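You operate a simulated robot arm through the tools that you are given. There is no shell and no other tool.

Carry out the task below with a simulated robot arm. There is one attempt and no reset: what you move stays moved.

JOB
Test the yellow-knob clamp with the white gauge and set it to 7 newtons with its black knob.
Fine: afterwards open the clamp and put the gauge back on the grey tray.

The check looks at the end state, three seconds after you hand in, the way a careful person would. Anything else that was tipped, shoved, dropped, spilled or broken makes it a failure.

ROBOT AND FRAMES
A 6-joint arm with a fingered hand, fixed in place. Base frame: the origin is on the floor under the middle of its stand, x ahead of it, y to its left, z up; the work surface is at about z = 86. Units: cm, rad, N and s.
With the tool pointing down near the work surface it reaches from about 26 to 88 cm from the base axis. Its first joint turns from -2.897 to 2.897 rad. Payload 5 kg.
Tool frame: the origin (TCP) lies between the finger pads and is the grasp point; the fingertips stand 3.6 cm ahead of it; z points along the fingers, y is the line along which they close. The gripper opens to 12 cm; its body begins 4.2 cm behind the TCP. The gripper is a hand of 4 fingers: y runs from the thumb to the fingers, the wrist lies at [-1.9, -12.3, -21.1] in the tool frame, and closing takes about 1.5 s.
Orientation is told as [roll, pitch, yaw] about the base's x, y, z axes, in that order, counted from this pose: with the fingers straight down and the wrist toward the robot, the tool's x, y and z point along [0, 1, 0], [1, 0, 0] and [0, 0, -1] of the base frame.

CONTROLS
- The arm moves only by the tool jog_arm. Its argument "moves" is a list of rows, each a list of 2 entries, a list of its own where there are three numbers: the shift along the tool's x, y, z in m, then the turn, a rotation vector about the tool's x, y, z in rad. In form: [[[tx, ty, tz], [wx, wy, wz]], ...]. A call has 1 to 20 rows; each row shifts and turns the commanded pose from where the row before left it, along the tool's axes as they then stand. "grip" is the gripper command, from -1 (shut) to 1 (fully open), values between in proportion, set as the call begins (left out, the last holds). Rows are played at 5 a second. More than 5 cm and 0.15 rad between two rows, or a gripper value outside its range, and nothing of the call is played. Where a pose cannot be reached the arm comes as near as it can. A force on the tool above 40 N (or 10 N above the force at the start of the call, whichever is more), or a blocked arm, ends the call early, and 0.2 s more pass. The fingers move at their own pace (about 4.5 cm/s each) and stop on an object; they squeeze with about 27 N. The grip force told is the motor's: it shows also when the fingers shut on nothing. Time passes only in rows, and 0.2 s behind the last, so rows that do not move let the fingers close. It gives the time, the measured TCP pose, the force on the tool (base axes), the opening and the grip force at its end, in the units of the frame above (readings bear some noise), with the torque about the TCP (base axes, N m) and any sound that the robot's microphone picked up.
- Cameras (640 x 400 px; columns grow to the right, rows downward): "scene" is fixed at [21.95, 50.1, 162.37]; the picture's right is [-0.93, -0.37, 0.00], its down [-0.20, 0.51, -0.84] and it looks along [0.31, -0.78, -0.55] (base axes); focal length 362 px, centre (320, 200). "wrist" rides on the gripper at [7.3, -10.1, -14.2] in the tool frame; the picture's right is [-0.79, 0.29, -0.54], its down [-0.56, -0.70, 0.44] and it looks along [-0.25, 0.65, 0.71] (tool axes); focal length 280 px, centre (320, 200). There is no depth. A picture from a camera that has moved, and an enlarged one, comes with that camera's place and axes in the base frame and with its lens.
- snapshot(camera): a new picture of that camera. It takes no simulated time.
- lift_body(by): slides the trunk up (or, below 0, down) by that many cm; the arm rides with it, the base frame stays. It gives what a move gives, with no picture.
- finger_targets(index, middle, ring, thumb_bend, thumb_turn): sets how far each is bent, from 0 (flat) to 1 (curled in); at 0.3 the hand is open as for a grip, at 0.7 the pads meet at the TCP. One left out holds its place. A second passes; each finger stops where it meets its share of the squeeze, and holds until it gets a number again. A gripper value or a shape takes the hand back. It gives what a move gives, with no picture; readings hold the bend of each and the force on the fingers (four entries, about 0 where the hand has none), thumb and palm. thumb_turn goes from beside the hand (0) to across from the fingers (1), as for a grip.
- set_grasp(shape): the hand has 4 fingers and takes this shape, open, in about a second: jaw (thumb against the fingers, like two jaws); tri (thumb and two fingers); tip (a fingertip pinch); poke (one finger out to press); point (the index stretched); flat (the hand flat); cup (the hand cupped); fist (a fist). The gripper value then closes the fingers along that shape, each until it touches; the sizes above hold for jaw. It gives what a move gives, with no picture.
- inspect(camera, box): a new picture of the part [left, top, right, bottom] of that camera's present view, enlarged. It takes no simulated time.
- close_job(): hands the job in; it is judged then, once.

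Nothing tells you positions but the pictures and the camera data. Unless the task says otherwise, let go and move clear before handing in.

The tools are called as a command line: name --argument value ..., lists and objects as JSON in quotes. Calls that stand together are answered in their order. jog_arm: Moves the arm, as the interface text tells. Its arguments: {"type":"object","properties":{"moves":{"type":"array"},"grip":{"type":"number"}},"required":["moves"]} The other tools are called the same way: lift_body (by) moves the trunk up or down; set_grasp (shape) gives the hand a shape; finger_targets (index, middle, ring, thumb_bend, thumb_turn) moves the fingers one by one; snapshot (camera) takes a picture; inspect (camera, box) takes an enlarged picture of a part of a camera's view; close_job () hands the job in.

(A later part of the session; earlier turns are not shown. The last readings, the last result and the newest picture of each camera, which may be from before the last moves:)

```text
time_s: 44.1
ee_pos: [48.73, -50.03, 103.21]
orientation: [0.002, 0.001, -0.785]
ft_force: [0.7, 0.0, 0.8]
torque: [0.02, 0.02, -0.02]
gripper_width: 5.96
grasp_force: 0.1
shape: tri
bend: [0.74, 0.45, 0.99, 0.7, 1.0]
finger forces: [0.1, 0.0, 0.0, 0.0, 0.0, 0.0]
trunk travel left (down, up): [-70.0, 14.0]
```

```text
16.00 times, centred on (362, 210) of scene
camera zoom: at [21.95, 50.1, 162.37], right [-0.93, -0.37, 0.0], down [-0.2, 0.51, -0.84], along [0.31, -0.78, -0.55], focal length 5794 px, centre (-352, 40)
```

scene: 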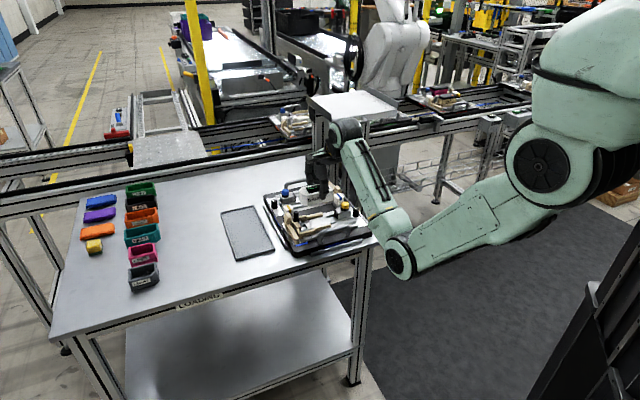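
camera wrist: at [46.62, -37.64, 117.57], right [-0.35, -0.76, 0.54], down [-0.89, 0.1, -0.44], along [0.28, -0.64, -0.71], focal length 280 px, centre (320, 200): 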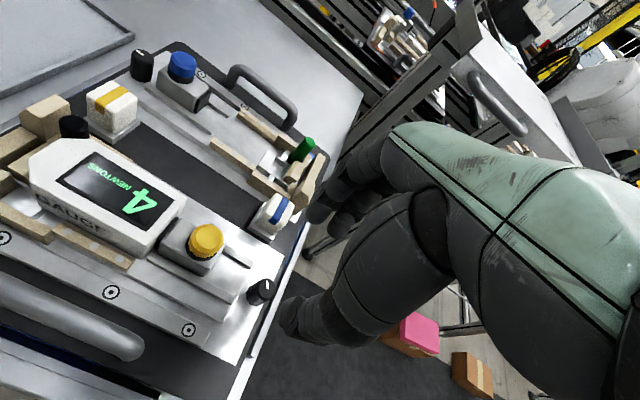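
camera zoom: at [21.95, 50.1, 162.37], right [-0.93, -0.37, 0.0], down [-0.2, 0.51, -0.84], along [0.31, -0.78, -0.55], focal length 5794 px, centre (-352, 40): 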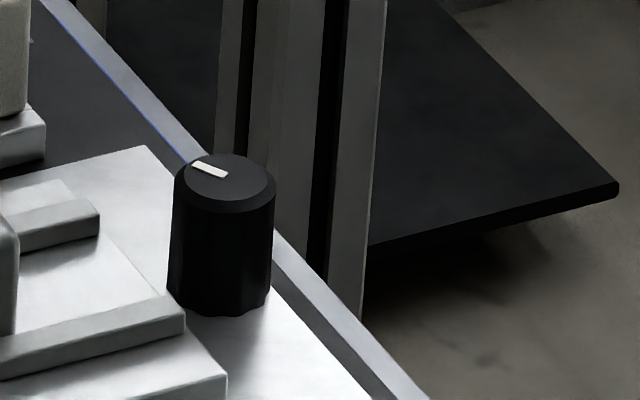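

Black knob centre is right under the TCP (within 2 mm), top z about 92, base about 89.3. I'll lower around it with a 5.5 cm opening and check before closing.

jog_arm --moves '[[[-0.001, 0, 0.02], [0, 0, 0]], [[0, 0, 0.025], [0, 0, 0]], [[0, 0, 0.02], [0, 0, 0]], [[0, 0, 0.015], [0, 0, 0]], [[0, 0, 0.008], [0, 0, 0]], [[0, 0, 0], [0, 0, 0]], [[0, 0, 0], [0, 0, 0]]]' --grip -0.05

inspect --camera "scene" --box '[330, 180, 390, 225]'

inspect --camera "wrist" --box '[200, 180, 400, 380]'

```text
time_s: 45.7
ee_pos: [48.62, -49.91, 94.57]
orientation: [-0.001, 0.001, -0.785]
ft_force: [0.4, -0.2, 0.7]
torque: [-0.01, -0.02, 0.02]
gripper_width: 5.77
grasp_force: 0.1
shape: tri
bend: [0.74, 0.46, 0.99, 0.71, 1.0]
finger forces: [0.1, 0.0, 0.1, 0.0, 0.0, 0.0]
trunk travel left (down, up): [-70.0, 14.0]
```

```text
8.89 times, centred on (360, 202) of scene
camera zoom: at [21.95, 50.1, 162.37], right [-0.93, -0.37, 0.0], down [-0.2, 0.51, -0.84], along [0.31, -0.78, -0.55], focal length 3219 px, centre (-36, 178)
```

zoom: 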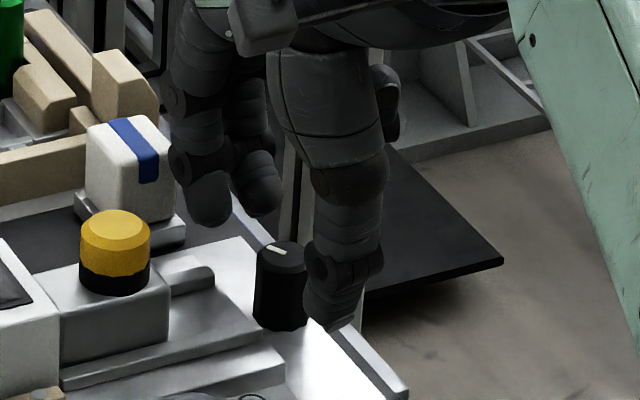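

```text
2.00 times, centred on (300, 280) of wrist
camera zoom: at [46.52, -37.71, 108.83], right [-0.35, -0.76, 0.54], down [-0.89, 0.1, -0.44], along [0.28, -0.64, -0.71], focal length 561 px, centre (360, 40)
```

zoom: 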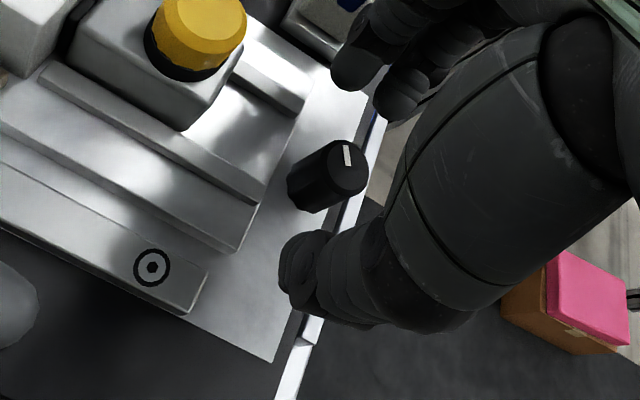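

Clearances look fine. I'll lower another 7 mm and close on the black knob.

jog_arm --moves '[[[-0.001, 0, 0.007], [0, 0, 0]], [[0, 0, 0], [0, 0, 0]], [[0, 0, 0], [0, 0, 0]], [[0, 0, 0], [0, 0, 0]], [[0, 0, 0], [0, 0, 0]], [[0, 0, 0], [0, 0, 0]], [[0, 0, 0], [0, 0, 0]], [[0, 0, 0], [0, 0, 0]]]' --grip -0.85

inspect --camera "scene" --box '[330, 180, 390, 225]'

inspect --camera "wrist" --box '[200, 180, 400, 380]'

```text
time_s: 47.5
ee_pos: [48.56, -50.13, 93.78]
orientation: [0.0, -0.001, -0.785]
ft_force: [0.2, 1.1, 0.4]
torque: [-0.01, -0.03, 0.02]
gripper_width: 1.13
grasp_force: 26.8
shape: tri
bend: [0.71, 0.63, 1.0, 0.73, 1.0]
finger forces: [10.2, 12.3, 0.0, 0.0, 23.1, 0.0]
trunk travel left (down, up): [-70.0, 14.0]
```

```text
8.89 times, centred on (360, 202) of scene
camera zoom: at [21.95, 50.1, 162.37], right [-0.93, -0.37, 0.0], down [-0.2, 0.51, -0.84], along [0.31, -0.78, -0.55], focal length 3219 px, centre (-36, 178)
```

zoom: 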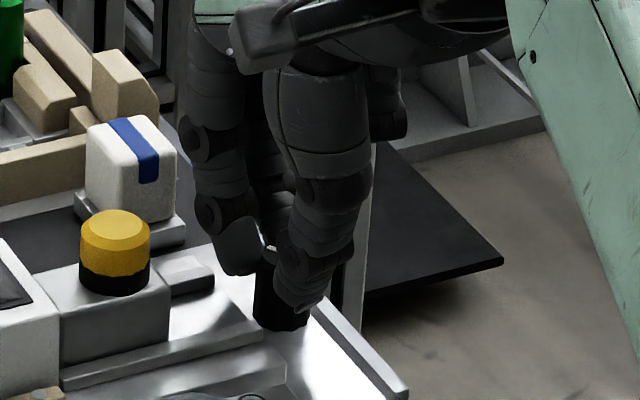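

```text
2.00 times, centred on (300, 280) of wrist
camera zoom: at [46.49, -37.78, 108.12], right [-0.35, -0.76, 0.54], down [-0.89, 0.1, -0.44], along [0.28, -0.64, -0.71], focal length 561 px, centre (360, 40)
```

zoom: 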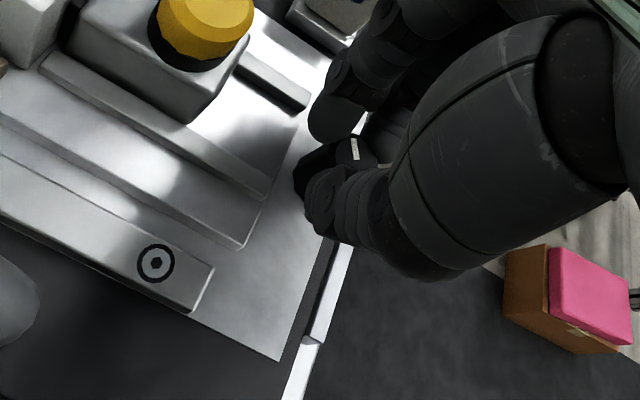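

The black knob is gripped with little side load. I'll turn clockwise (from above) by 0.3 rad and watch the reading.

jog_arm --moves '[[[0, 0, 0], [0, 0, 0.1]], [[0, 0, 0], [0, 0, 0.1]], [[0, 0, 0], [0, 0, 0.1]], [[0, 0, 0], [0, 0, 0]], [[0, 0, 0], [0, 0, 0]]]'

inspect --camera "scene" --box '[300, 185, 380, 235]'

snapshot --camera "wrist"

```text
time_s: 48.7
ee_pos: [48.67, -49.99, 93.93]
orientation: [0.0, 0.001, -1.085]
ft_force: [7.7, 0.3, 0.2]
torque: [-0.03, -0.21, 0.0]
gripper_width: 1.11
grasp_force: 26.9
shape: tri
bend: [0.71, 0.63, 1.0, 0.73, 1.0]
finger forces: [14.1, 12.0, 0.1, 0.1, 22.9, 0.1]
trunk travel left (down, up): [-70.0, 14.0]
```

```text
8.00 times, centred on (340, 210) of scene
camera zoom: at [21.95, 50.1, 162.37], right [-0.93, -0.37, 0.0], down [-0.2, 0.51, -0.84], along [0.31, -0.78, -0.55], focal length 2897 px, centre (160, 120)
```

zoom: 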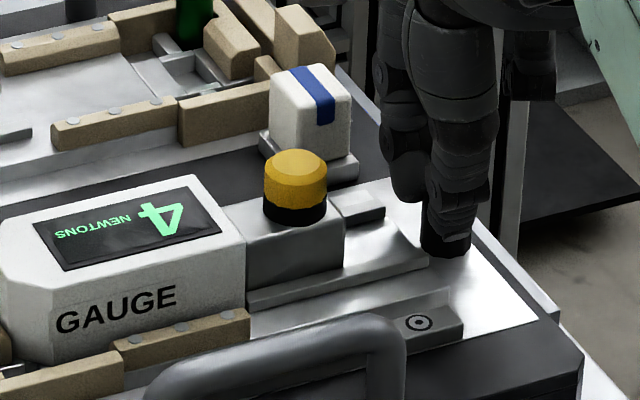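

```text
taken
camera wrist: at [50.25, -37.71, 108.09], right [-0.56, -0.62, 0.54], down [-0.82, 0.36, -0.44], along [0.08, -0.7, -0.71], focal length 280 px, centre (320, 200)
```

wrist: 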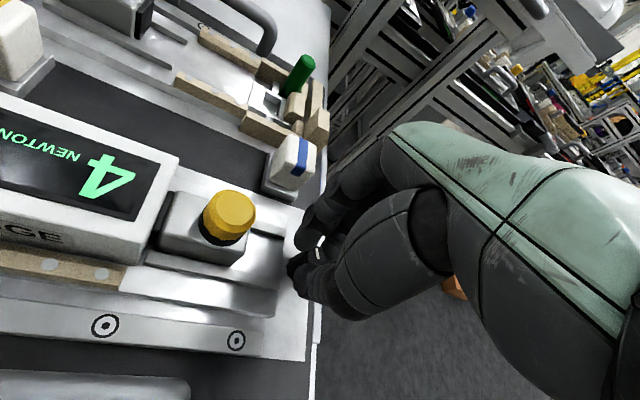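

Still 4; a sideways load of about 8 N appeared, so the grip axis is a bit off-centre. I'll check whether the knob's pointer actually turned.

inspect --camera "wrist" --box '[260, 200, 360, 300]'

inspect --camera "scene" --box '[345, 195, 371, 220]'

```text
4.00 times, centred on (310, 250) of wrist
camera zoom: at [50.25, -37.71, 108.09], right [-0.56, -0.62, 0.54], down [-0.82, 0.36, -0.44], along [0.08, -0.7, -0.71], focal length 1122 px, centre (360, 0)
```

zoom: 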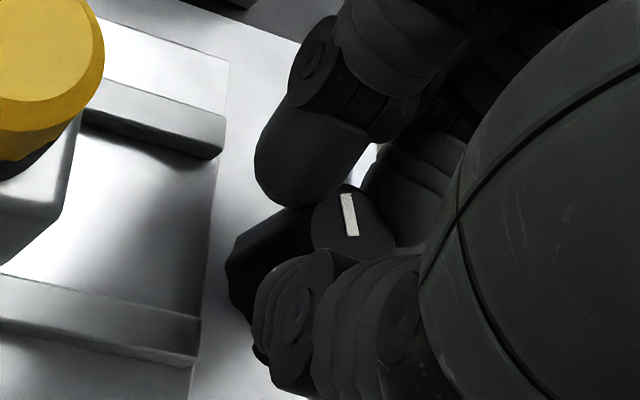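

```text
16.00 times, centred on (358, 208) of scene
camera zoom: at [21.95, 50.1, 162.37], right [-0.93, -0.37, 0.0], down [-0.2, 0.51, -0.84], along [0.31, -0.78, -0.55], focal length 5794 px, centre (-288, 80)
```

zoom: 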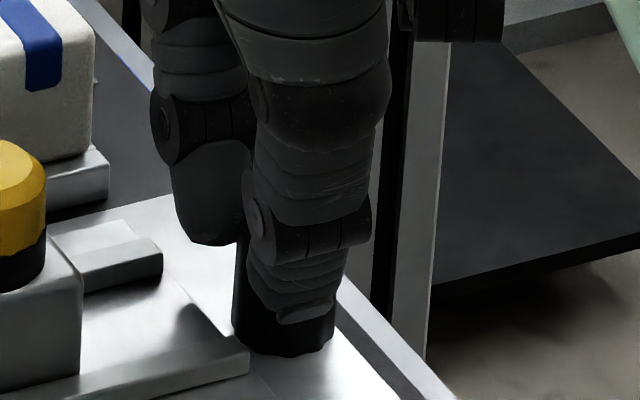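

The pointer did turn with the hand (about 0.3 rad clockwise) but the reading stays 4. I'll relieve the side load (+2 mm in x) and turn further, now pivoting about the knob's real centre.

jog_arm --moves '[[[0.00177, 0.00093, 0], [0, 0, 0]], [[0.0005, 0.0005, 0], [0, 0, 0.1]], [[0.0005, 0.0005, 0], [0, 0, 0.1]], [[0.0005, 0.0005, 0], [0, 0, 0.1]], [[0.0005, 0.0005, 0], [0, 0, 0.1]], [[0, 0, 0], [0, 0, 0]], [[0, 0, 0], [0, 0, 0]]]'

inspect --camera "scene" --box '[300, 185, 380, 235]'

snapshot --camera "wrist"

```text
time_s: 50.3
ee_pos: [48.94, -50.31, 93.92]
orientation: [-0.002, -0.001, -1.488]
ft_force: [-3.6, 7.0, 0.7]
torque: [0.17, 0.12, -0.02]
gripper_width: 1.14
grasp_force: 27.0
shape: tri
bend: [0.71, 0.63, 1.0, 0.73, 1.0]
finger forces: [9.3, 13.2, 0.1, 0.1, 28.0, 0.1]
trunk travel left (down, up): [-70.0, 14.0]
```

```text
8.00 times, centred on (340, 210) of scene
camera zoom: at [21.95, 50.1, 162.37], right [-0.93, -0.37, 0.0], down [-0.2, 0.51, -0.84], along [0.31, -0.78, -0.55], focal length 2897 px, centre (160, 120)
```

zoom: 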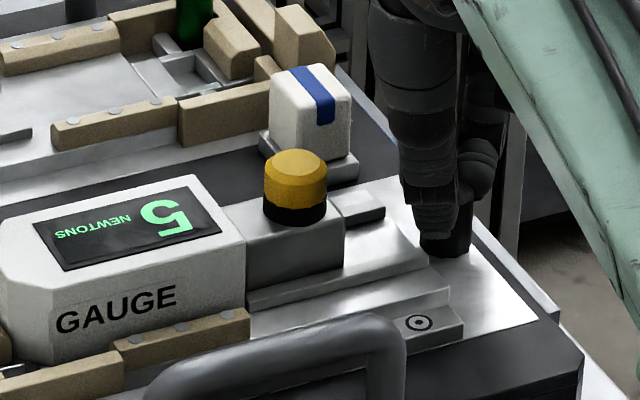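

```text
taken
camera wrist: at [55.18, -39.52, 108.09], right [-0.76, -0.35, 0.54], down [-0.62, 0.65, -0.44], along [-0.2, -0.67, -0.71], focal length 280 px, centre (320, 200)
```

wrist: 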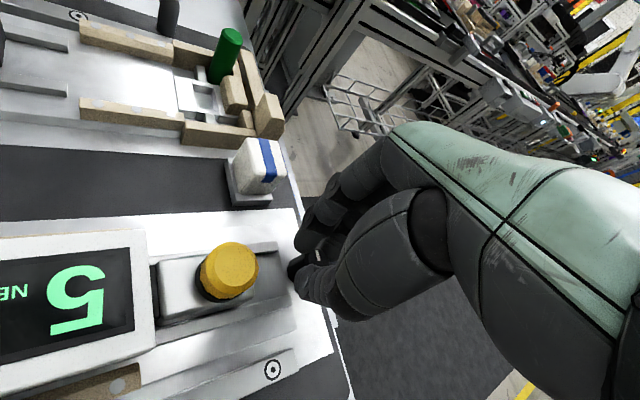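

The reading rose to 5, so clockwise increases (roughly 0.7 rad per newton so far). I'll relieve the side load and keep turning clockwise.

jog_arm --moves '[[[-0.0008, -0.0018, 0], [0, 0, 0]], [[0.0002, 0.0003, 0], [0, 0, 0.1]], [[0.0002, 0.0003, 0], [0, 0, 0.1]], [[0.0002, 0.0003, 0], [0, 0, 0.1]], [[0.0002, 0.0003, 0], [0, 0, 0.1]], [[0, 0, 0], [0, 0, 0]], [[0, 0, 0], [0, 0, 0]]]'

inspect --camera "scene" --box '[300, 185, 380, 235]'

snapshot --camera "wrist"

```text
time_s: 51.9
ee_pos: [49.02, -50.19, 93.85]
orientation: [0.0, 0.0, -1.887]
ft_force: [0.9, -5.2, -0.7]
torque: [-0.19, 0.02, 0.07]
gripper_width: 1.13
grasp_force: 26.6
shape: tri
bend: [0.71, 0.63, 1.0, 0.73, 1.0]
finger forces: [13.6, 15.2, 0.1, 0.1, 22.3, 0.0]
trunk travel left (down, up): [-70.0, 14.0]
```

```text
8.00 times, centred on (340, 210) of scene
camera zoom: at [21.95, 50.1, 162.37], right [-0.93, -0.37, 0.0], down [-0.2, 0.51, -0.84], along [0.31, -0.78, -0.55], focal length 2897 px, centre (160, 120)
```

zoom: 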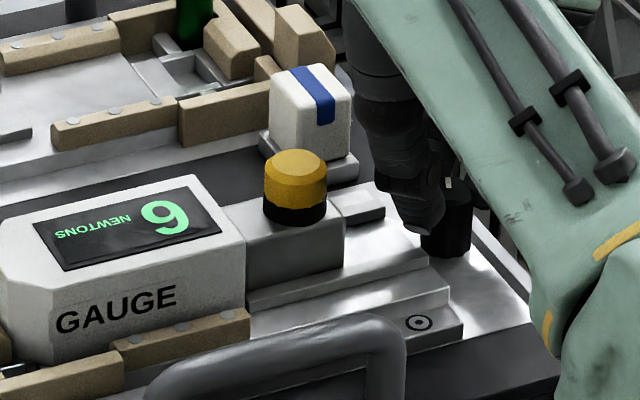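

```text
taken
camera wrist: at [58.9, -42.86, 108.1], right [-0.84, -0.03, 0.54], down [-0.31, 0.84, -0.44], along [-0.44, -0.54, -0.71], focal length 280 px, centre (320, 200)
```

wrist: 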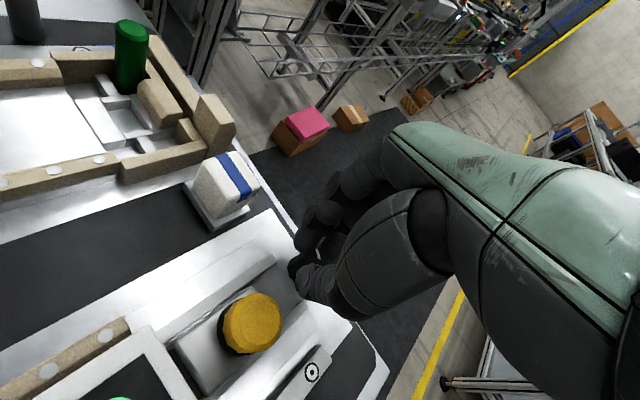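

It reads 6 now, so about 0.5 rad per newton. I'll relieve the side load and turn in smaller steps to find the 6→7 transition.

jog_arm --moves '[[[0.0006, 0.0012, 0], [0, 0, 0]], [[0.0003, 0.0004, 0], [0, 0, 0.1]], [[0.0003, 0.0004, 0], [0, 0, 0.1]], [[0, 0, 0], [0, 0, 0]], [[0, 0, 0], [0, 0, 0]]]'

inspect --camera "scene" --box '[300, 185, 380, 235]'

```text
time_s: 53.1
ee_pos: [49.01, -50.3, 93.79]
orientation: [0.001, 0.0, -2.086]
ft_force: [-0.8, 1.0, 0.6]
torque: [-0.03, 0.01, -0.01]
gripper_width: 1.12
grasp_force: 26.8
shape: tri
bend: [0.72, 0.63, 1.0, 0.73, 1.0]
finger forces: [11.2, 15.2, 0.0, 0.0, 25.2, 0.0]
trunk travel left (down, up): [-70.0, 14.0]
```

```text
8.00 times, centred on (340, 210) of scene
camera zoom: at [21.95, 50.1, 162.37], right [-0.93, -0.37, 0.0], down [-0.2, 0.51, -0.84], along [0.31, -0.78, -0.55], focal length 2897 px, centre (160, 120)
```

zoom: 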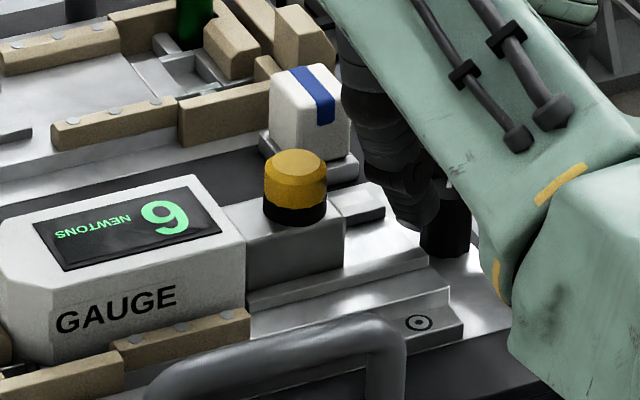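

jog_arm --moves '[[[0.0004, 0.0004, 0], [0, 0, 0.1]], [[0, 0, 0], [0, 0, 0]], [[0, 0, 0], [0, 0, 0]]]'

inspect --camera "scene" --box '[300, 185, 380, 235]'

```text
time_s: 53.9
ee_pos: [49.03, -50.5, 93.86]
orientation: [0.0, 0.001, -2.185]
ft_force: [0.2, 2.5, 0.6]
torque: [0.03, 0.04, 0.01]
gripper_width: 1.14
grasp_force: 27.0
shape: tri
bend: [0.72, 0.63, 1.0, 0.73, 1.0]
finger forces: [10.9, 15.6, 0.1, 0.0, 25.7, 0.1]
trunk travel left (down, up): [-70.0, 14.0]
```

```text
8.00 times, centred on (340, 210) of scene
camera zoom: at [21.95, 50.1, 162.37], right [-0.93, -0.37, 0.0], down [-0.2, 0.51, -0.84], along [0.31, -0.78, -0.55], focal length 2897 px, centre (160, 120)
```

zoom: 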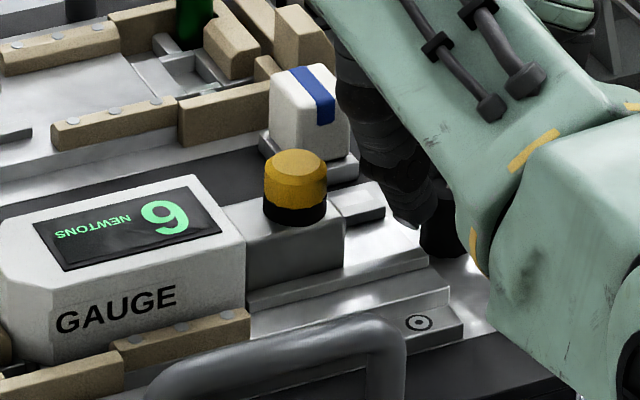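

jog_arm --moves '[[[0.0003, 0.0003, 0], [0, 0, 0.1]], [[0, 0, 0], [0, 0, 0]], [[0, 0, 0], [0, 0, 0]]]'

inspect --camera "scene" --box '[300, 185, 380, 235]'

snapshot --camera "wrist"

```text
time_s: 54.7
ee_pos: [49.04, -50.51, 93.79]
orientation: [0.0, -0.002, -2.287]
ft_force: [-1.3, 3.7, 0.1]
torque: [0.03, 0.07, -0.05]
gripper_width: 1.14
grasp_force: 27.3
shape: tri
bend: [0.72, 0.63, 1.0, 0.73, 1.0]
finger forces: [10.6, 16.2, 0.0, 0.1, 25.7, 0.0]
trunk travel left (down, up): [-70.0, 14.0]
```

```text
8.00 times, centred on (340, 210) of scene
camera zoom: at [21.95, 50.1, 162.37], right [-0.93, -0.37, 0.0], down [-0.2, 0.51, -0.84], along [0.31, -0.78, -0.55], focal length 2897 px, centre (160, 120)
```

zoom: 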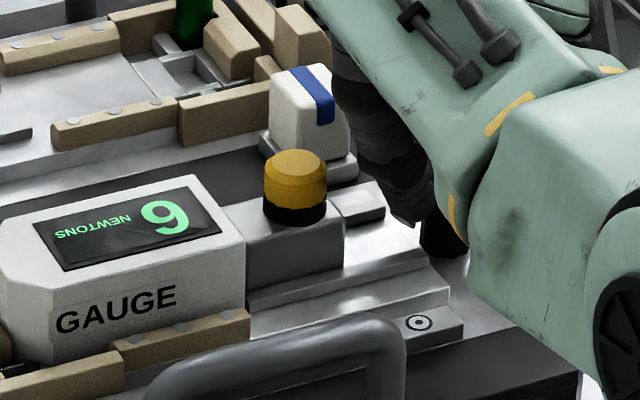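

```text
taken
camera wrist: at [61.03, -47.59, 108.08], right [-0.78, 0.3, 0.54], down [0.04, 0.9, -0.44], along [-0.62, -0.33, -0.71], focal length 280 px, centre (320, 200)
```

wrist: 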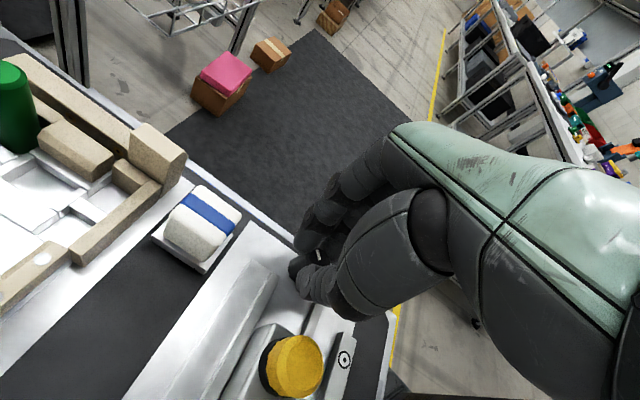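

snapshot --camera "scene"

inspect --camera "wrist" --box '[260, 210, 360, 310]'

```text
taken
```

scene: 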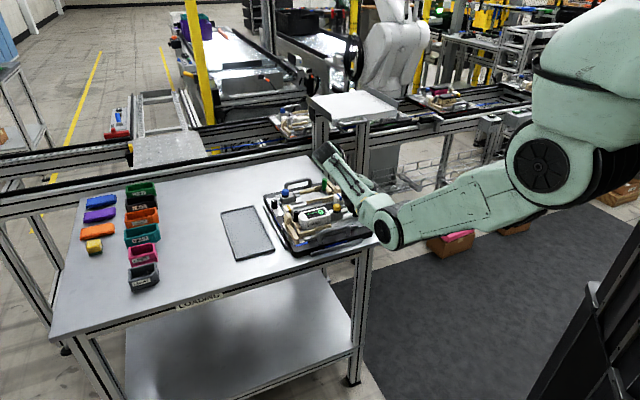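

```text
4.00 times, centred on (310, 260) of wrist
camera zoom: at [61.03, -47.59, 108.08], right [-0.78, 0.3, 0.54], down [0.04, 0.9, -0.44], along [-0.62, -0.33, -0.71], focal length 1122 px, centre (360, -40)
```

zoom: 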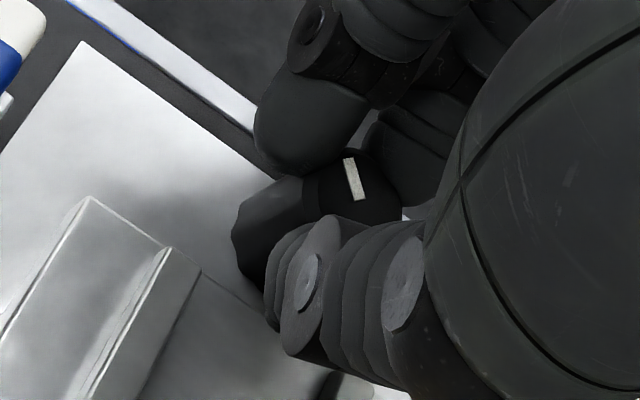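

The pointer lags the hand slightly (about 0.2 rad slip), so the knob has turned about 1.3 rad. I'll continue clockwise in small steps.

jog_arm --moves '[[[0.0, -0.0008, 0], [0, 0, 0]], [[0.0002, 0.0002, 0], [0, 0, 0.1]], [[0, 0, 0], [0, 0, 0]], [[0, 0, 0], [0, 0, 0]]]'

inspect --camera "scene" --box '[300, 185, 380, 235]'

inspect --camera "wrist" --box '[260, 210, 360, 310]'

```text
time_s: 55.7
ee_pos: [49.04, -50.59, 93.79]
orientation: [0.0, 0.0, -2.385]
ft_force: [-2.8, -1.5, 0.3]
torque: [-0.05, 0.11, 0.03]
gripper_width: 1.12
grasp_force: 27.1
shape: tri
bend: [0.72, 0.62, 1.0, 0.73, 1.0]
finger forces: [12.5, 16.6, 0.0, 0.0, 23.5, 0.0]
trunk travel left (down, up): [-70.0, 14.0]
```

```text
8.00 times, centred on (340, 210) of scene
camera zoom: at [21.95, 50.1, 162.37], right [-0.93, -0.37, 0.0], down [-0.2, 0.51, -0.84], along [0.31, -0.78, -0.55], focal length 2897 px, centre (160, 120)
```

zoom: 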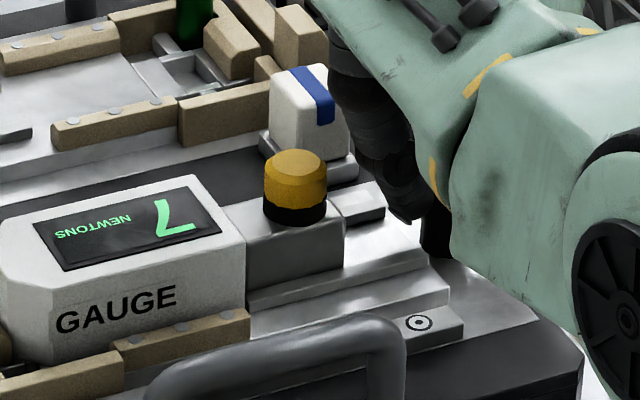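

```text
4.00 times, centred on (310, 260) of wrist
camera zoom: at [61.26, -48.84, 108.09], right [-0.75, 0.38, 0.54], down [0.13, 0.89, -0.44], along [-0.65, -0.26, -0.71], focal length 1122 px, centre (360, -40)
```

zoom: 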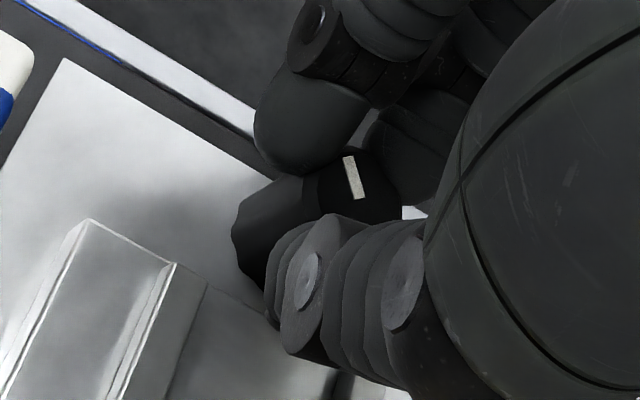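

It just turned to 7 (so about 6.5 N). At about 0.5–0.55 rad per newton, another 0.25 rad puts it mid-7; I'll add that and check it still reads 7.

jog_arm --moves '[[[-0.0004, 0.0003, 0], [0, 0, 0]], [[0.0002, 0.0002, 0], [0, 0, 0.1]], [[0.0002, 0.0002, 0], [0, 0, 0.1]], [[0.0001, 0.0001, 0], [0, 0, 0.05]], [[0, 0, 0], [0, 0, 0]], [[0, 0, 0], [0, 0, 0]]]'

inspect --camera "scene" --box '[300, 185, 380, 235]'

inspect --camera "wrist" --box '[260, 210, 360, 310]'

```text
time_s: 57.1
ee_pos: [49.0, -50.63, 93.67]
orientation: [-0.001, -0.001, -2.637]
ft_force: [-2.7, -4.2, 1.7]
torque: [-0.12, 0.13, 0.01]
gripper_width: 1.14
grasp_force: 27.0
shape: tri
bend: [0.72, 0.62, 1.0, 0.73, 1.0]
finger forces: [13.6, 16.3, 0.0, 0.0, 22.5, 0.0]
trunk travel left (down, up): [-70.0, 14.0]
```

```text
8.00 times, centred on (340, 210) of scene
camera zoom: at [21.95, 50.1, 162.37], right [-0.93, -0.37, 0.0], down [-0.2, 0.51, -0.84], along [0.31, -0.78, -0.55], focal length 2897 px, centre (160, 120)
```

zoom: 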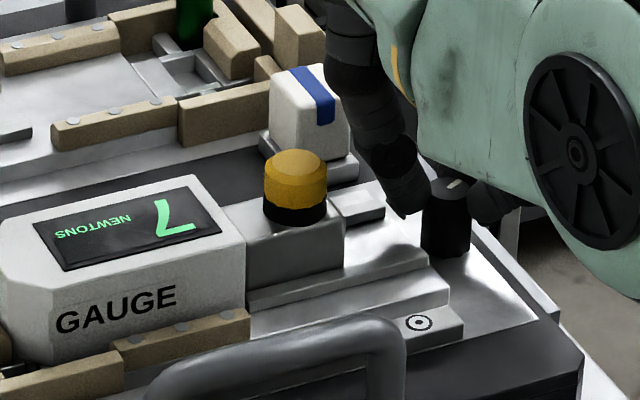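

```text
4.00 times, centred on (310, 260) of wrist
camera zoom: at [61.25, -52.04, 108.09], right [-0.63, 0.55, 0.54], down [0.34, 0.83, -0.44], along [-0.69, -0.1, -0.71], focal length 1122 px, centre (360, -40)
```

zoom: 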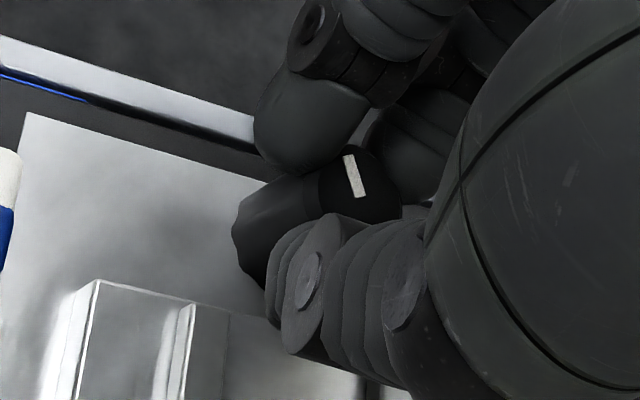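

Still 7 with the knob about 0.25–0.35 rad past the 6→7 change, i.e. close to 7.0 N. I'll relieve the side load, open just slightly (the thumb is near the guide rail), and check the reading.

jog_arm --moves '[[[0.0005, 0.001, -0.0005], [0, 0, 0]], [[0, 0, 0], [0, 0, 0]], [[0, 0, 0], [0, 0, 0]]]'

jog_arm --moves '[[[0, 0, 0], [0, 0, 0]], [[0, 0, 0], [0, 0, 0]], [[0, 0, 0], [0, 0, 0]]]' --grip -0.66

inspect --camera "scene" --box '[300, 185, 380, 235]'

inspect --camera "wrist" --box '[260, 210, 360, 310]'

```text
time_s: 57.9
ee_pos: [49.09, -50.78, 93.83]
orientation: [0.001, 0.002, -2.637]
ft_force: [-1.8, -0.1, -0.3]
torque: [-0.08, 0.15, 0.02]
gripper_width: 1.17
grasp_force: 26.9
shape: tri
bend: [0.72, 0.62, 1.0, 0.73, 1.0]
finger forces: [12.5, 16.3, 0.0, 0.0, 23.0, 0.0]
trunk travel left (down, up): [-70.0, 14.0]
```

```text
time_s: 58.7
ee_pos: [48.97, -50.57, 93.94]
orientation: [0.0, 0.0, -2.635]
ft_force: [-1.6, 0.8, 0.0]
torque: [0.03, 0.05, -0.02]
gripper_width: 2.05
grasp_force: 0.1
shape: tri
bend: [0.73, 0.6, 0.99, 0.74, 1.0]
finger forces: [0.1, 1.6, 0.1, 0.0, 0.0, 0.0]
trunk travel left (down, up): [-70.0, 14.0]
```

```text
8.00 times, centred on (340, 210) of scene
camera zoom: at [21.95, 50.1, 162.37], right [-0.93, -0.37, 0.0], down [-0.2, 0.51, -0.84], along [0.31, -0.78, -0.55], focal length 2897 px, centre (160, 120)
```

zoom: 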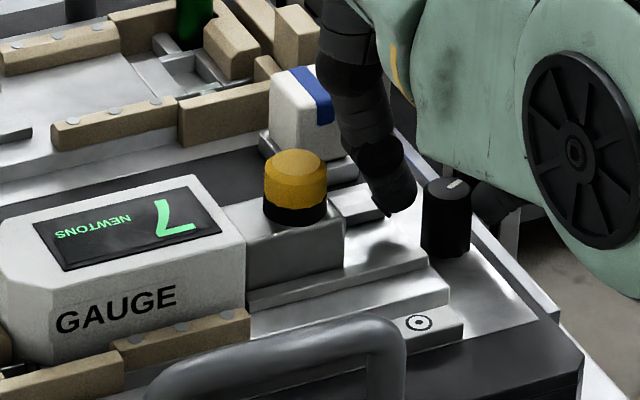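

```text
4.00 times, centred on (310, 260) of wrist
camera zoom: at [61.28, -52.04, 108.11], right [-0.63, 0.55, 0.54], down [0.34, 0.83, -0.44], along [-0.69, -0.1, -0.71], focal length 1122 px, centre (360, -40)
```

zoom: 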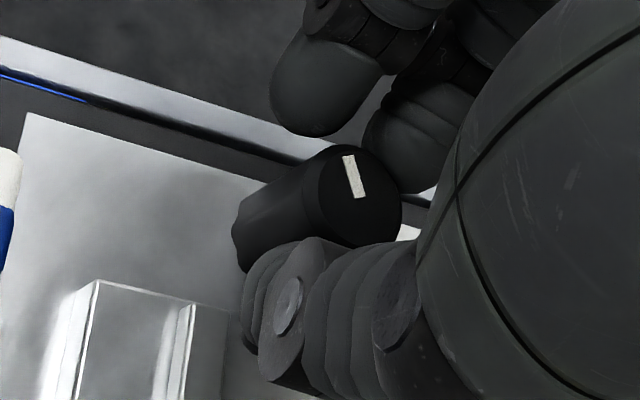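

The reading stays 7 after release. I'll shift slightly so the middle finger clears the knob, then lift straight up.

jog_arm --moves '[[[0, 0.0015, 0], [0, 0, 0]], [[0, 0, -0.004], [0, 0, 0]], [[0, 0, -0.01], [0, 0, 0]], [[0, 0, -0.02], [0, 0, 0]], [[0, 0, -0.03], [0, 0, 0]], [[0, 0, -0.03], [0, 0, 0]], [[0, 0, -0.02], [0, 0, 0]], [[0, 0, 0], [0, 0, 0]]]'

inspect --camera "scene" --box '[300, 185, 380, 235]'

snapshot --camera "wrist"

```text
time_s: 60.5
ee_pos: [49.52, -51.97, 104.42]
orientation: [0.0, 0.0, -2.634]
ft_force: [-0.2, -0.2, 0.4]
torque: [0.02, 0.01, -0.03]
gripper_width: 2.01
grasp_force: 0.0
shape: tri
bend: [0.73, 0.6, 0.99, 0.74, 1.0]
finger forces: [0.0, 0.1, 0.0, 0.0, 0.0, 0.1]
out of reach, approached as far as the arm can: row 6, 7
trunk travel left (down, up): [-70.0, 14.0]
```

```text
8.00 times, centred on (340, 210) of scene
camera zoom: at [21.95, 50.1, 162.37], right [-0.93, -0.37, 0.0], down [-0.2, 0.51, -0.84], along [0.31, -0.78, -0.55], focal length 2897 px, centre (160, 120)
```

zoom: 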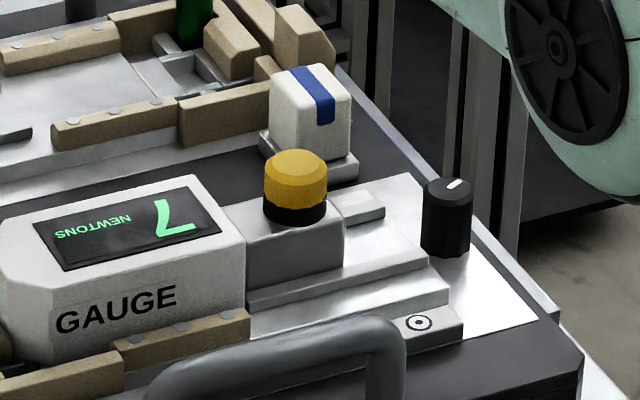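

```text
taken
camera wrist: at [61.77, -53.39, 118.7], right [-0.64, 0.55, 0.54], down [0.34, 0.83, -0.44], along [-0.69, -0.1, -0.71], focal length 280 px, centre (320, 200)
```

wrist: 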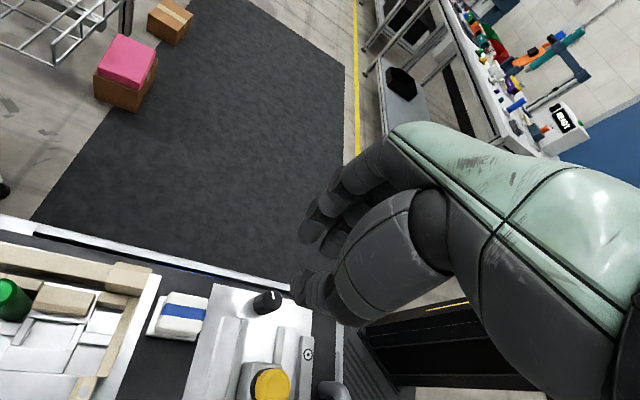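

The knob is set and the gauge reads 7 on its own. I'll rotate the hand back to −45° at height and return over the yellow knob to open the clamp.

jog_arm --moves '[[[0, 0, 0], [0, 0, -0.14]], [[0, 0, 0], [0, 0, -0.14]], [[0, 0, 0], [0, 0, -0.14]], [[0, 0, 0], [0, 0, -0.14]], [[0, 0, 0], [0, 0, -0.14]], [[0, 0, 0], [0, 0, -0.14]], [[0, 0, 0], [0, 0, -0.14]], [[0, 0, 0], [0, 0, -0.14]], [[0, 0, 0], [0, 0, -0.14]], [[0, 0, 0], [0, 0, -0.14]], [[0, 0, 0], [0, 0, -0.14]], [[0, 0, 0], [0, 0, -0.14]], [[0, 0, 0], [0, 0, -0.14]], [[0, 0, 0], [0, 0, -0.03]], [[0, 0, 0], [0, 0, 0]]]' --grip 0.0

snapshot --camera "wrist"

```text
time_s: 63.7
ee_pos: [49.6, -52.05, 104.43]
orientation: [-0.001, 0.001, -0.785]
ft_force: [0.8, 1.0, -0.6]
torque: [-0.02, 0.01, 0.02]
gripper_width: 5.99
grasp_force: 0.1
shape: tri
bend: [0.74, 0.45, 0.99, 0.7, 1.0]
finger forces: [0.1, 0.1, 0.0, 0.0, 0.1, 0.0]
trunk travel left (down, up): [-70.0, 14.0]
```

```text
taken
camera wrist: at [47.47, -39.65, 118.59], right [-0.35, -0.76, 0.54], down [-0.89, 0.1, -0.44], along [0.28, -0.64, -0.71], focal length 280 px, centre (320, 200)
```

wrist: 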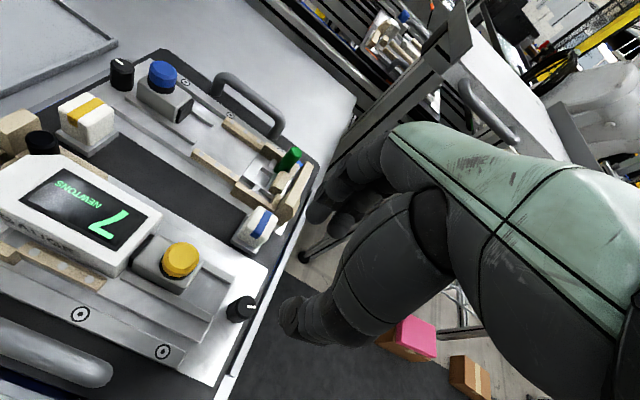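

inspect --camera "wrist" --box '[120, 210, 280, 340]'

```text
3.08 times, centred on (200, 275) of wrist
camera zoom: at [47.47, -39.65, 118.59], right [-0.35, -0.76, 0.54], down [-0.89, 0.1, -0.44], along [0.28, -0.64, -0.71], focal length 863 px, centre (689, -31)
```

zoom: 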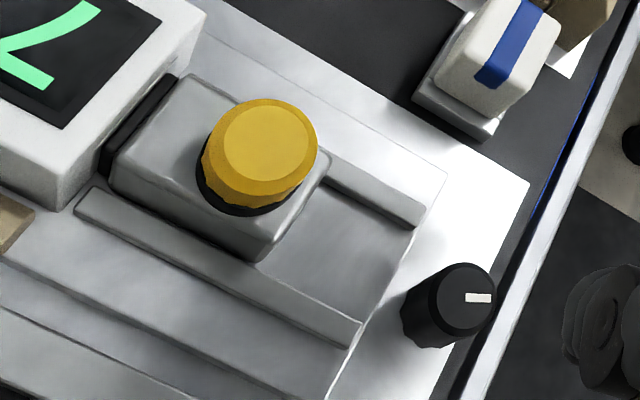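

The pointer has turned about 95° and the gauge reads 7. Now over the yellow knob (at about 53.8, −45.0) to pull the carriage back.

jog_arm --moves '[[[0.027, -0.007, 0], [0, 0, 0]], [[0.027, -0.007, 0], [0, 0, 0]], [[0.026, -0.006, 0], [0, 0, 0]], [[0, 0, 0.02], [0, 0, 0]], [[0, 0, 0.025], [0, 0, 0]], [[0, 0, 0.02], [0, 0, 0]], [[0, 0, 0.009], [0, 0, 0]], [[0, 0, 0], [0, 0, 0]], [[0, 0, 0], [0, 0, 0]]]'

inspect --camera "scene" --box '[300, 180, 380, 235]'

inspect --camera "wrist" --box '[200, 180, 400, 380]'

```text
time_s: 65.7
ee_pos: [53.8, -44.96, 96.94]
orientation: [0.001, -0.001, -0.784]
ft_force: [-0.8, -0.6, 1.1]
torque: [-0.01, 0.03, 0.01]
gripper_width: 5.97
grasp_force: 0.1
shape: tri
bend: [0.74, 0.45, 0.99, 0.7, 1.0]
finger forces: [0.0, 0.0, 0.0, 0.0, 0.0, 0.0]
trunk travel left (down, up): [-70.0, 14.0]
```

```text
7.27 times, centred on (340, 208) of scene
camera zoom: at [21.95, 50.1, 162.37], right [-0.93, -0.37, 0.0], down [-0.2, 0.51, -0.84], along [0.31, -0.78, -0.55], focal length 2634 px, centre (174, 146)
```

zoom: 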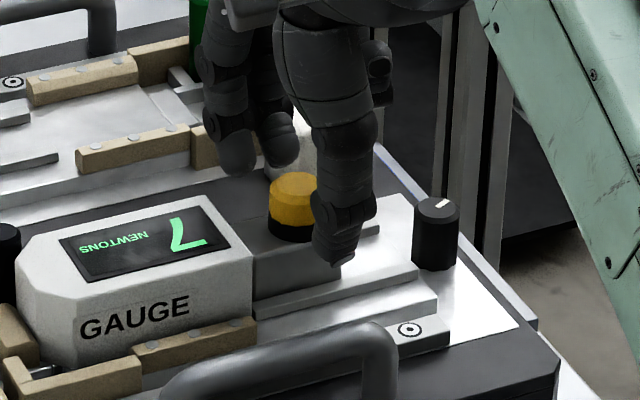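

```text
2.00 times, centred on (300, 280) of wrist
camera zoom: at [51.68, -32.55, 111.22], right [-0.35, -0.76, 0.54], down [-0.89, 0.1, -0.44], along [0.28, -0.64, -0.71], focal length 561 px, centre (360, 40)
```

zoom: 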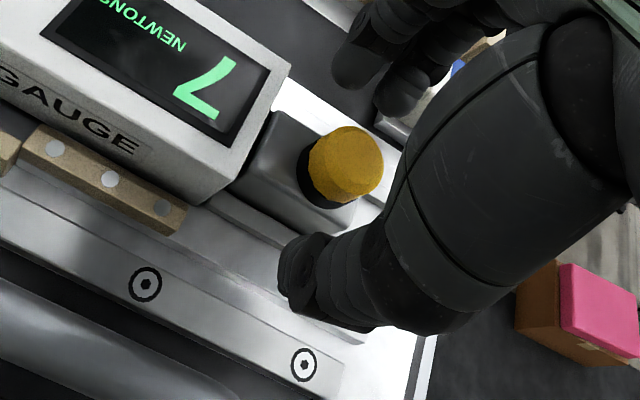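

Position matches the earlier grasp. I'll close on the yellow knob, then pull it back.

jog_arm --moves '[[[0, 0, 0], [0, 0, 0]], [[0, 0, 0], [0, 0, 0]], [[0, 0, 0], [0, 0, 0]], [[0, 0, 0], [0, 0, 0]], [[0, 0, 0], [0, 0, 0]], [[0, 0, 0], [0, 0, 0]], [[0, 0, 0], [0, 0, 0]]]' --grip -0.75

jog_arm --moves '[[[-0.002, 0, 0], [0, 0, 0]], [[-0.003, 0, 0], [0, 0, 0]], [[-0.003, 0, 0], [0, 0, 0]], [[0, 0, 0], [0, 0, 0]], [[0, 0, 0], [0, 0, 0]]]'

inspect --camera "scene" --box '[300, 180, 380, 235]'

```text
time_s: 67.3
ee_pos: [53.8, -44.82, 97.02]
orientation: [0.0, 0.0, -0.785]
ft_force: [0.1, 1.2, -1.5]
torque: [-0.02, -0.04, 0.01]
gripper_width: 1.63
grasp_force: 27.2
shape: tri
bend: [0.72, 0.61, 1.0, 0.74, 1.0]
finger forces: [9.9, 12.1, 0.0, 0.0, 23.1, 0.1]
trunk travel left (down, up): [-70.0, 14.0]
```

```text
time_s: 68.5
ee_pos: [53.34, -45.44, 96.9]
orientation: [0.0, 0.0, -0.786]
ft_force: [4.0, 5.8, 0.0]
torque: [0.14, -0.15, 0.03]
gripper_width: 1.62
grasp_force: 26.7
shape: tri
bend: [0.72, 0.61, 1.0, 0.74, 1.0]
finger forces: [12.7, 10.9, 0.0, 0.1, 23.8, 0.1]
trunk travel left (down, up): [-70.0, 14.0]
```

```text
7.27 times, centred on (340, 208) of scene
camera zoom: at [21.95, 50.1, 162.37], right [-0.93, -0.37, 0.0], down [-0.2, 0.51, -0.84], along [0.31, -0.78, -0.55], focal length 2634 px, centre (174, 146)
```

zoom: 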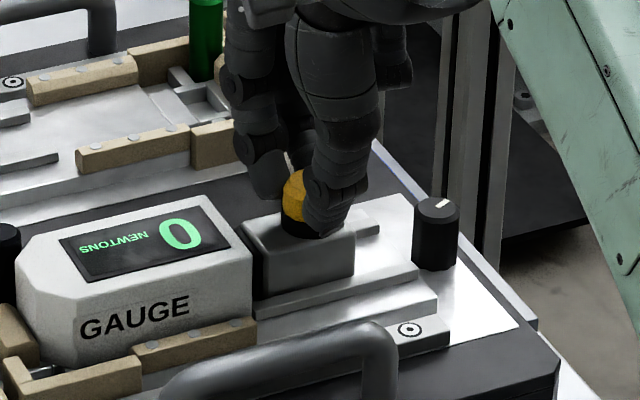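

The jaw left the gauge (reads 0). I'll pull the carriage all the way back to its original open position.

jog_arm --moves '[[[-0.003, 0, 0], [0, 0, 0]], [[-0.003, 0, 0], [0, 0, 0]], [[-0.003, 0, 0], [0, 0, 0]], [[-0.003, 0, 0], [0, 0, 0]], [[-0.003, 0, 0], [0, 0, 0]], [[0, 0, 0], [0, 0, 0]], [[0, 0, 0], [0, 0, 0]]]'

inspect --camera "scene" --box '[300, 180, 380, 235]'

```text
time_s: 70.1
ee_pos: [52.09, -46.54, 96.94]
orientation: [0.001, 0.001, -0.788]
ft_force: [-4.8, -2.5, -0.5]
torque: [-0.07, 0.1, -0.03]
gripper_width: 1.62
grasp_force: 26.7
shape: tri
bend: [0.72, 0.61, 1.0, 0.74, 1.0]
finger forces: [9.1, 14.2, 0.1, 0.1, 24.6, 0.0]
trunk travel left (down, up): [-70.0, 14.0]
```

```text
7.27 times, centred on (340, 208) of scene
camera zoom: at [21.95, 50.1, 162.37], right [-0.93, -0.37, 0.0], down [-0.2, 0.51, -0.84], along [0.31, -0.78, -0.55], focal length 2634 px, centre (174, 146)
```

zoom: 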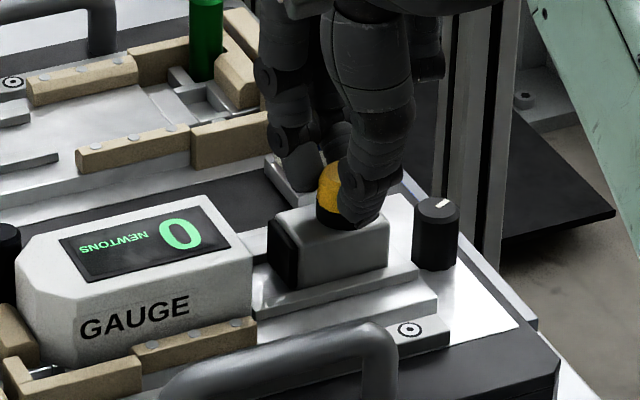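

The carriage now pulls toward the open end. About 5 mm remains to its original position.

jog_arm --moves '[[[-0.003, 0, 0], [0, 0, 0]], [[-0.002, 0, 0], [0, 0, 0]], [[0, 0, 0], [0, 0, 0]], [[0, 0, 0], [0, 0, 0]]]'

inspect --camera "scene" --box '[320, 180, 390, 230]'

```text
time_s: 71.1
ee_pos: [51.79, -47.0, 97.05]
orientation: [0.0, 0.0, -0.784]
ft_force: [-5.6, 0.3, -1.2]
torque: [0.0, 0.12, -0.03]
gripper_width: 1.59
grasp_force: 27.1
shape: tri
bend: [0.72, 0.61, 1.0, 0.74, 1.0]
finger forces: [9.2, 13.0, 0.0, 0.0, 25.9, 0.0]
trunk travel left (down, up): [-70.0, 14.0]
```

```text
8.00 times, centred on (355, 205) of scene
camera zoom: at [21.95, 50.1, 162.37], right [-0.93, -0.37, 0.0], down [-0.2, 0.51, -0.84], along [0.31, -0.78, -0.55], focal length 2897 px, centre (40, 160)
```

zoom: 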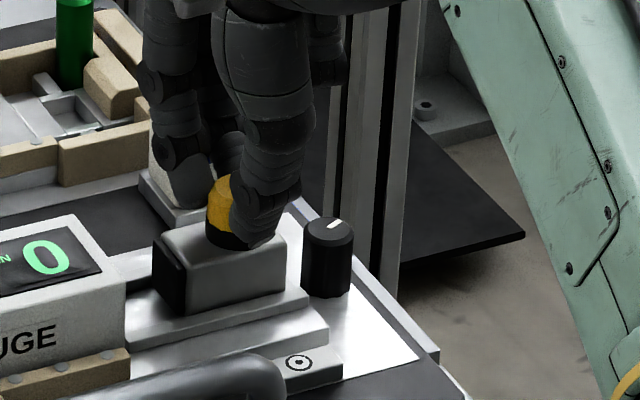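

The carriage is back at its original spot and pulled toward its stop. I'll release the knob and lift off.

jog_arm --moves '[[[-0.001, 0, 0], [0, 0, 0]], [[0, 0, 0], [0, 0, 0]]]'

jog_arm --moves '[[[0, 0, 0], [0, 0, 0]], [[0, 0, 0], [0, 0, 0]], [[0, 0, 0], [0, 0, 0]], [[0, 0, 0], [0, 0, 0]], [[0, 0, -0.01], [0, 0, 0]], [[0, 0, -0.02], [0, 0, 0]], [[0, 0, -0.03], [0, 0, 0]], [[0, 0, -0.03], [0, 0, 0]], [[0, 0, 0], [0, 0, 0]]]' --grip -0.05

snapshot --camera "wrist"

inspect --camera "scene" --box '[270, 180, 390, 255]'

```text
time_s: 71.7
ee_pos: [51.63, -46.93, 96.89]
orientation: [0.0, 0.0, -0.785]
ft_force: [-4.2, -1.8, 0.1]
torque: [-0.05, 0.11, -0.01]
gripper_width: 1.59
grasp_force: 26.6
shape: tri
bend: [0.72, 0.61, 1.0, 0.74, 1.0]
finger forces: [9.5, 13.8, 0.0, 0.0, 25.1, 0.0]
trunk travel left (down, up): [-70.0, 14.0]
```

```text
time_s: 73.7
ee_pos: [51.7, -46.95, 105.86]
orientation: [0.0, 0.001, -0.785]
ft_force: [-0.1, 0.8, 0.2]
torque: [-0.02, -0.01, -0.02]
gripper_width: 5.67
grasp_force: 0.0
shape: tri
bend: [0.74, 0.46, 0.99, 0.71, 1.0]
finger forces: [0.0, 0.0, 0.0, 0.0, 0.0, 0.1]
trunk travel left (down, up): [-70.0, 14.0]
```

```text
taken
camera wrist: at [49.57, -34.68, 120.17], right [-0.35, -0.76, 0.54], down [-0.89, 0.1, -0.44], along [0.28, -0.64, -0.71], focal length 280 px, centre (320, 200)
```

wrist: 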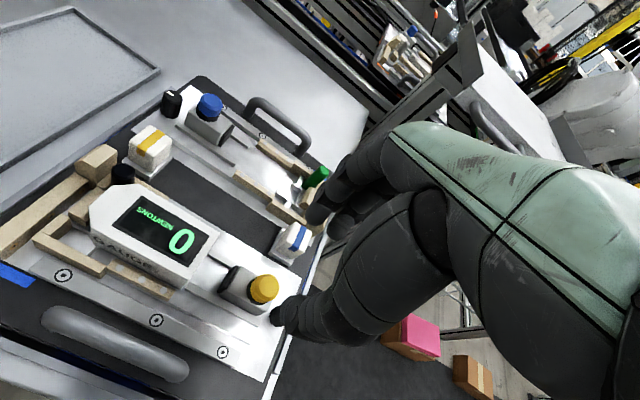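

```text
5.33 times, centred on (330, 218) of scene
camera zoom: at [21.95, 50.1, 162.37], right [-0.93, -0.37, 0.0], down [-0.2, 0.51, -0.84], along [0.31, -0.78, -0.55], focal length 1931 px, centre (267, 107)
```

zoom: 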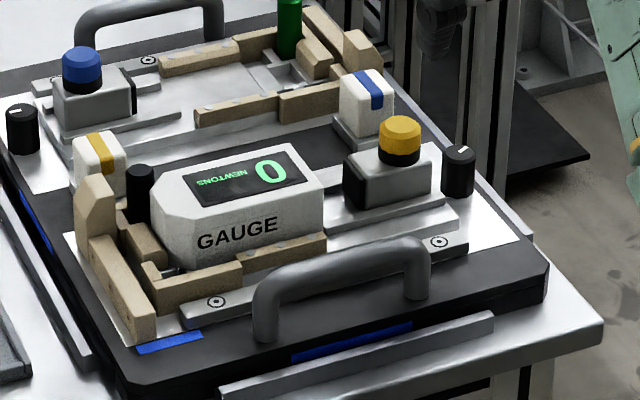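

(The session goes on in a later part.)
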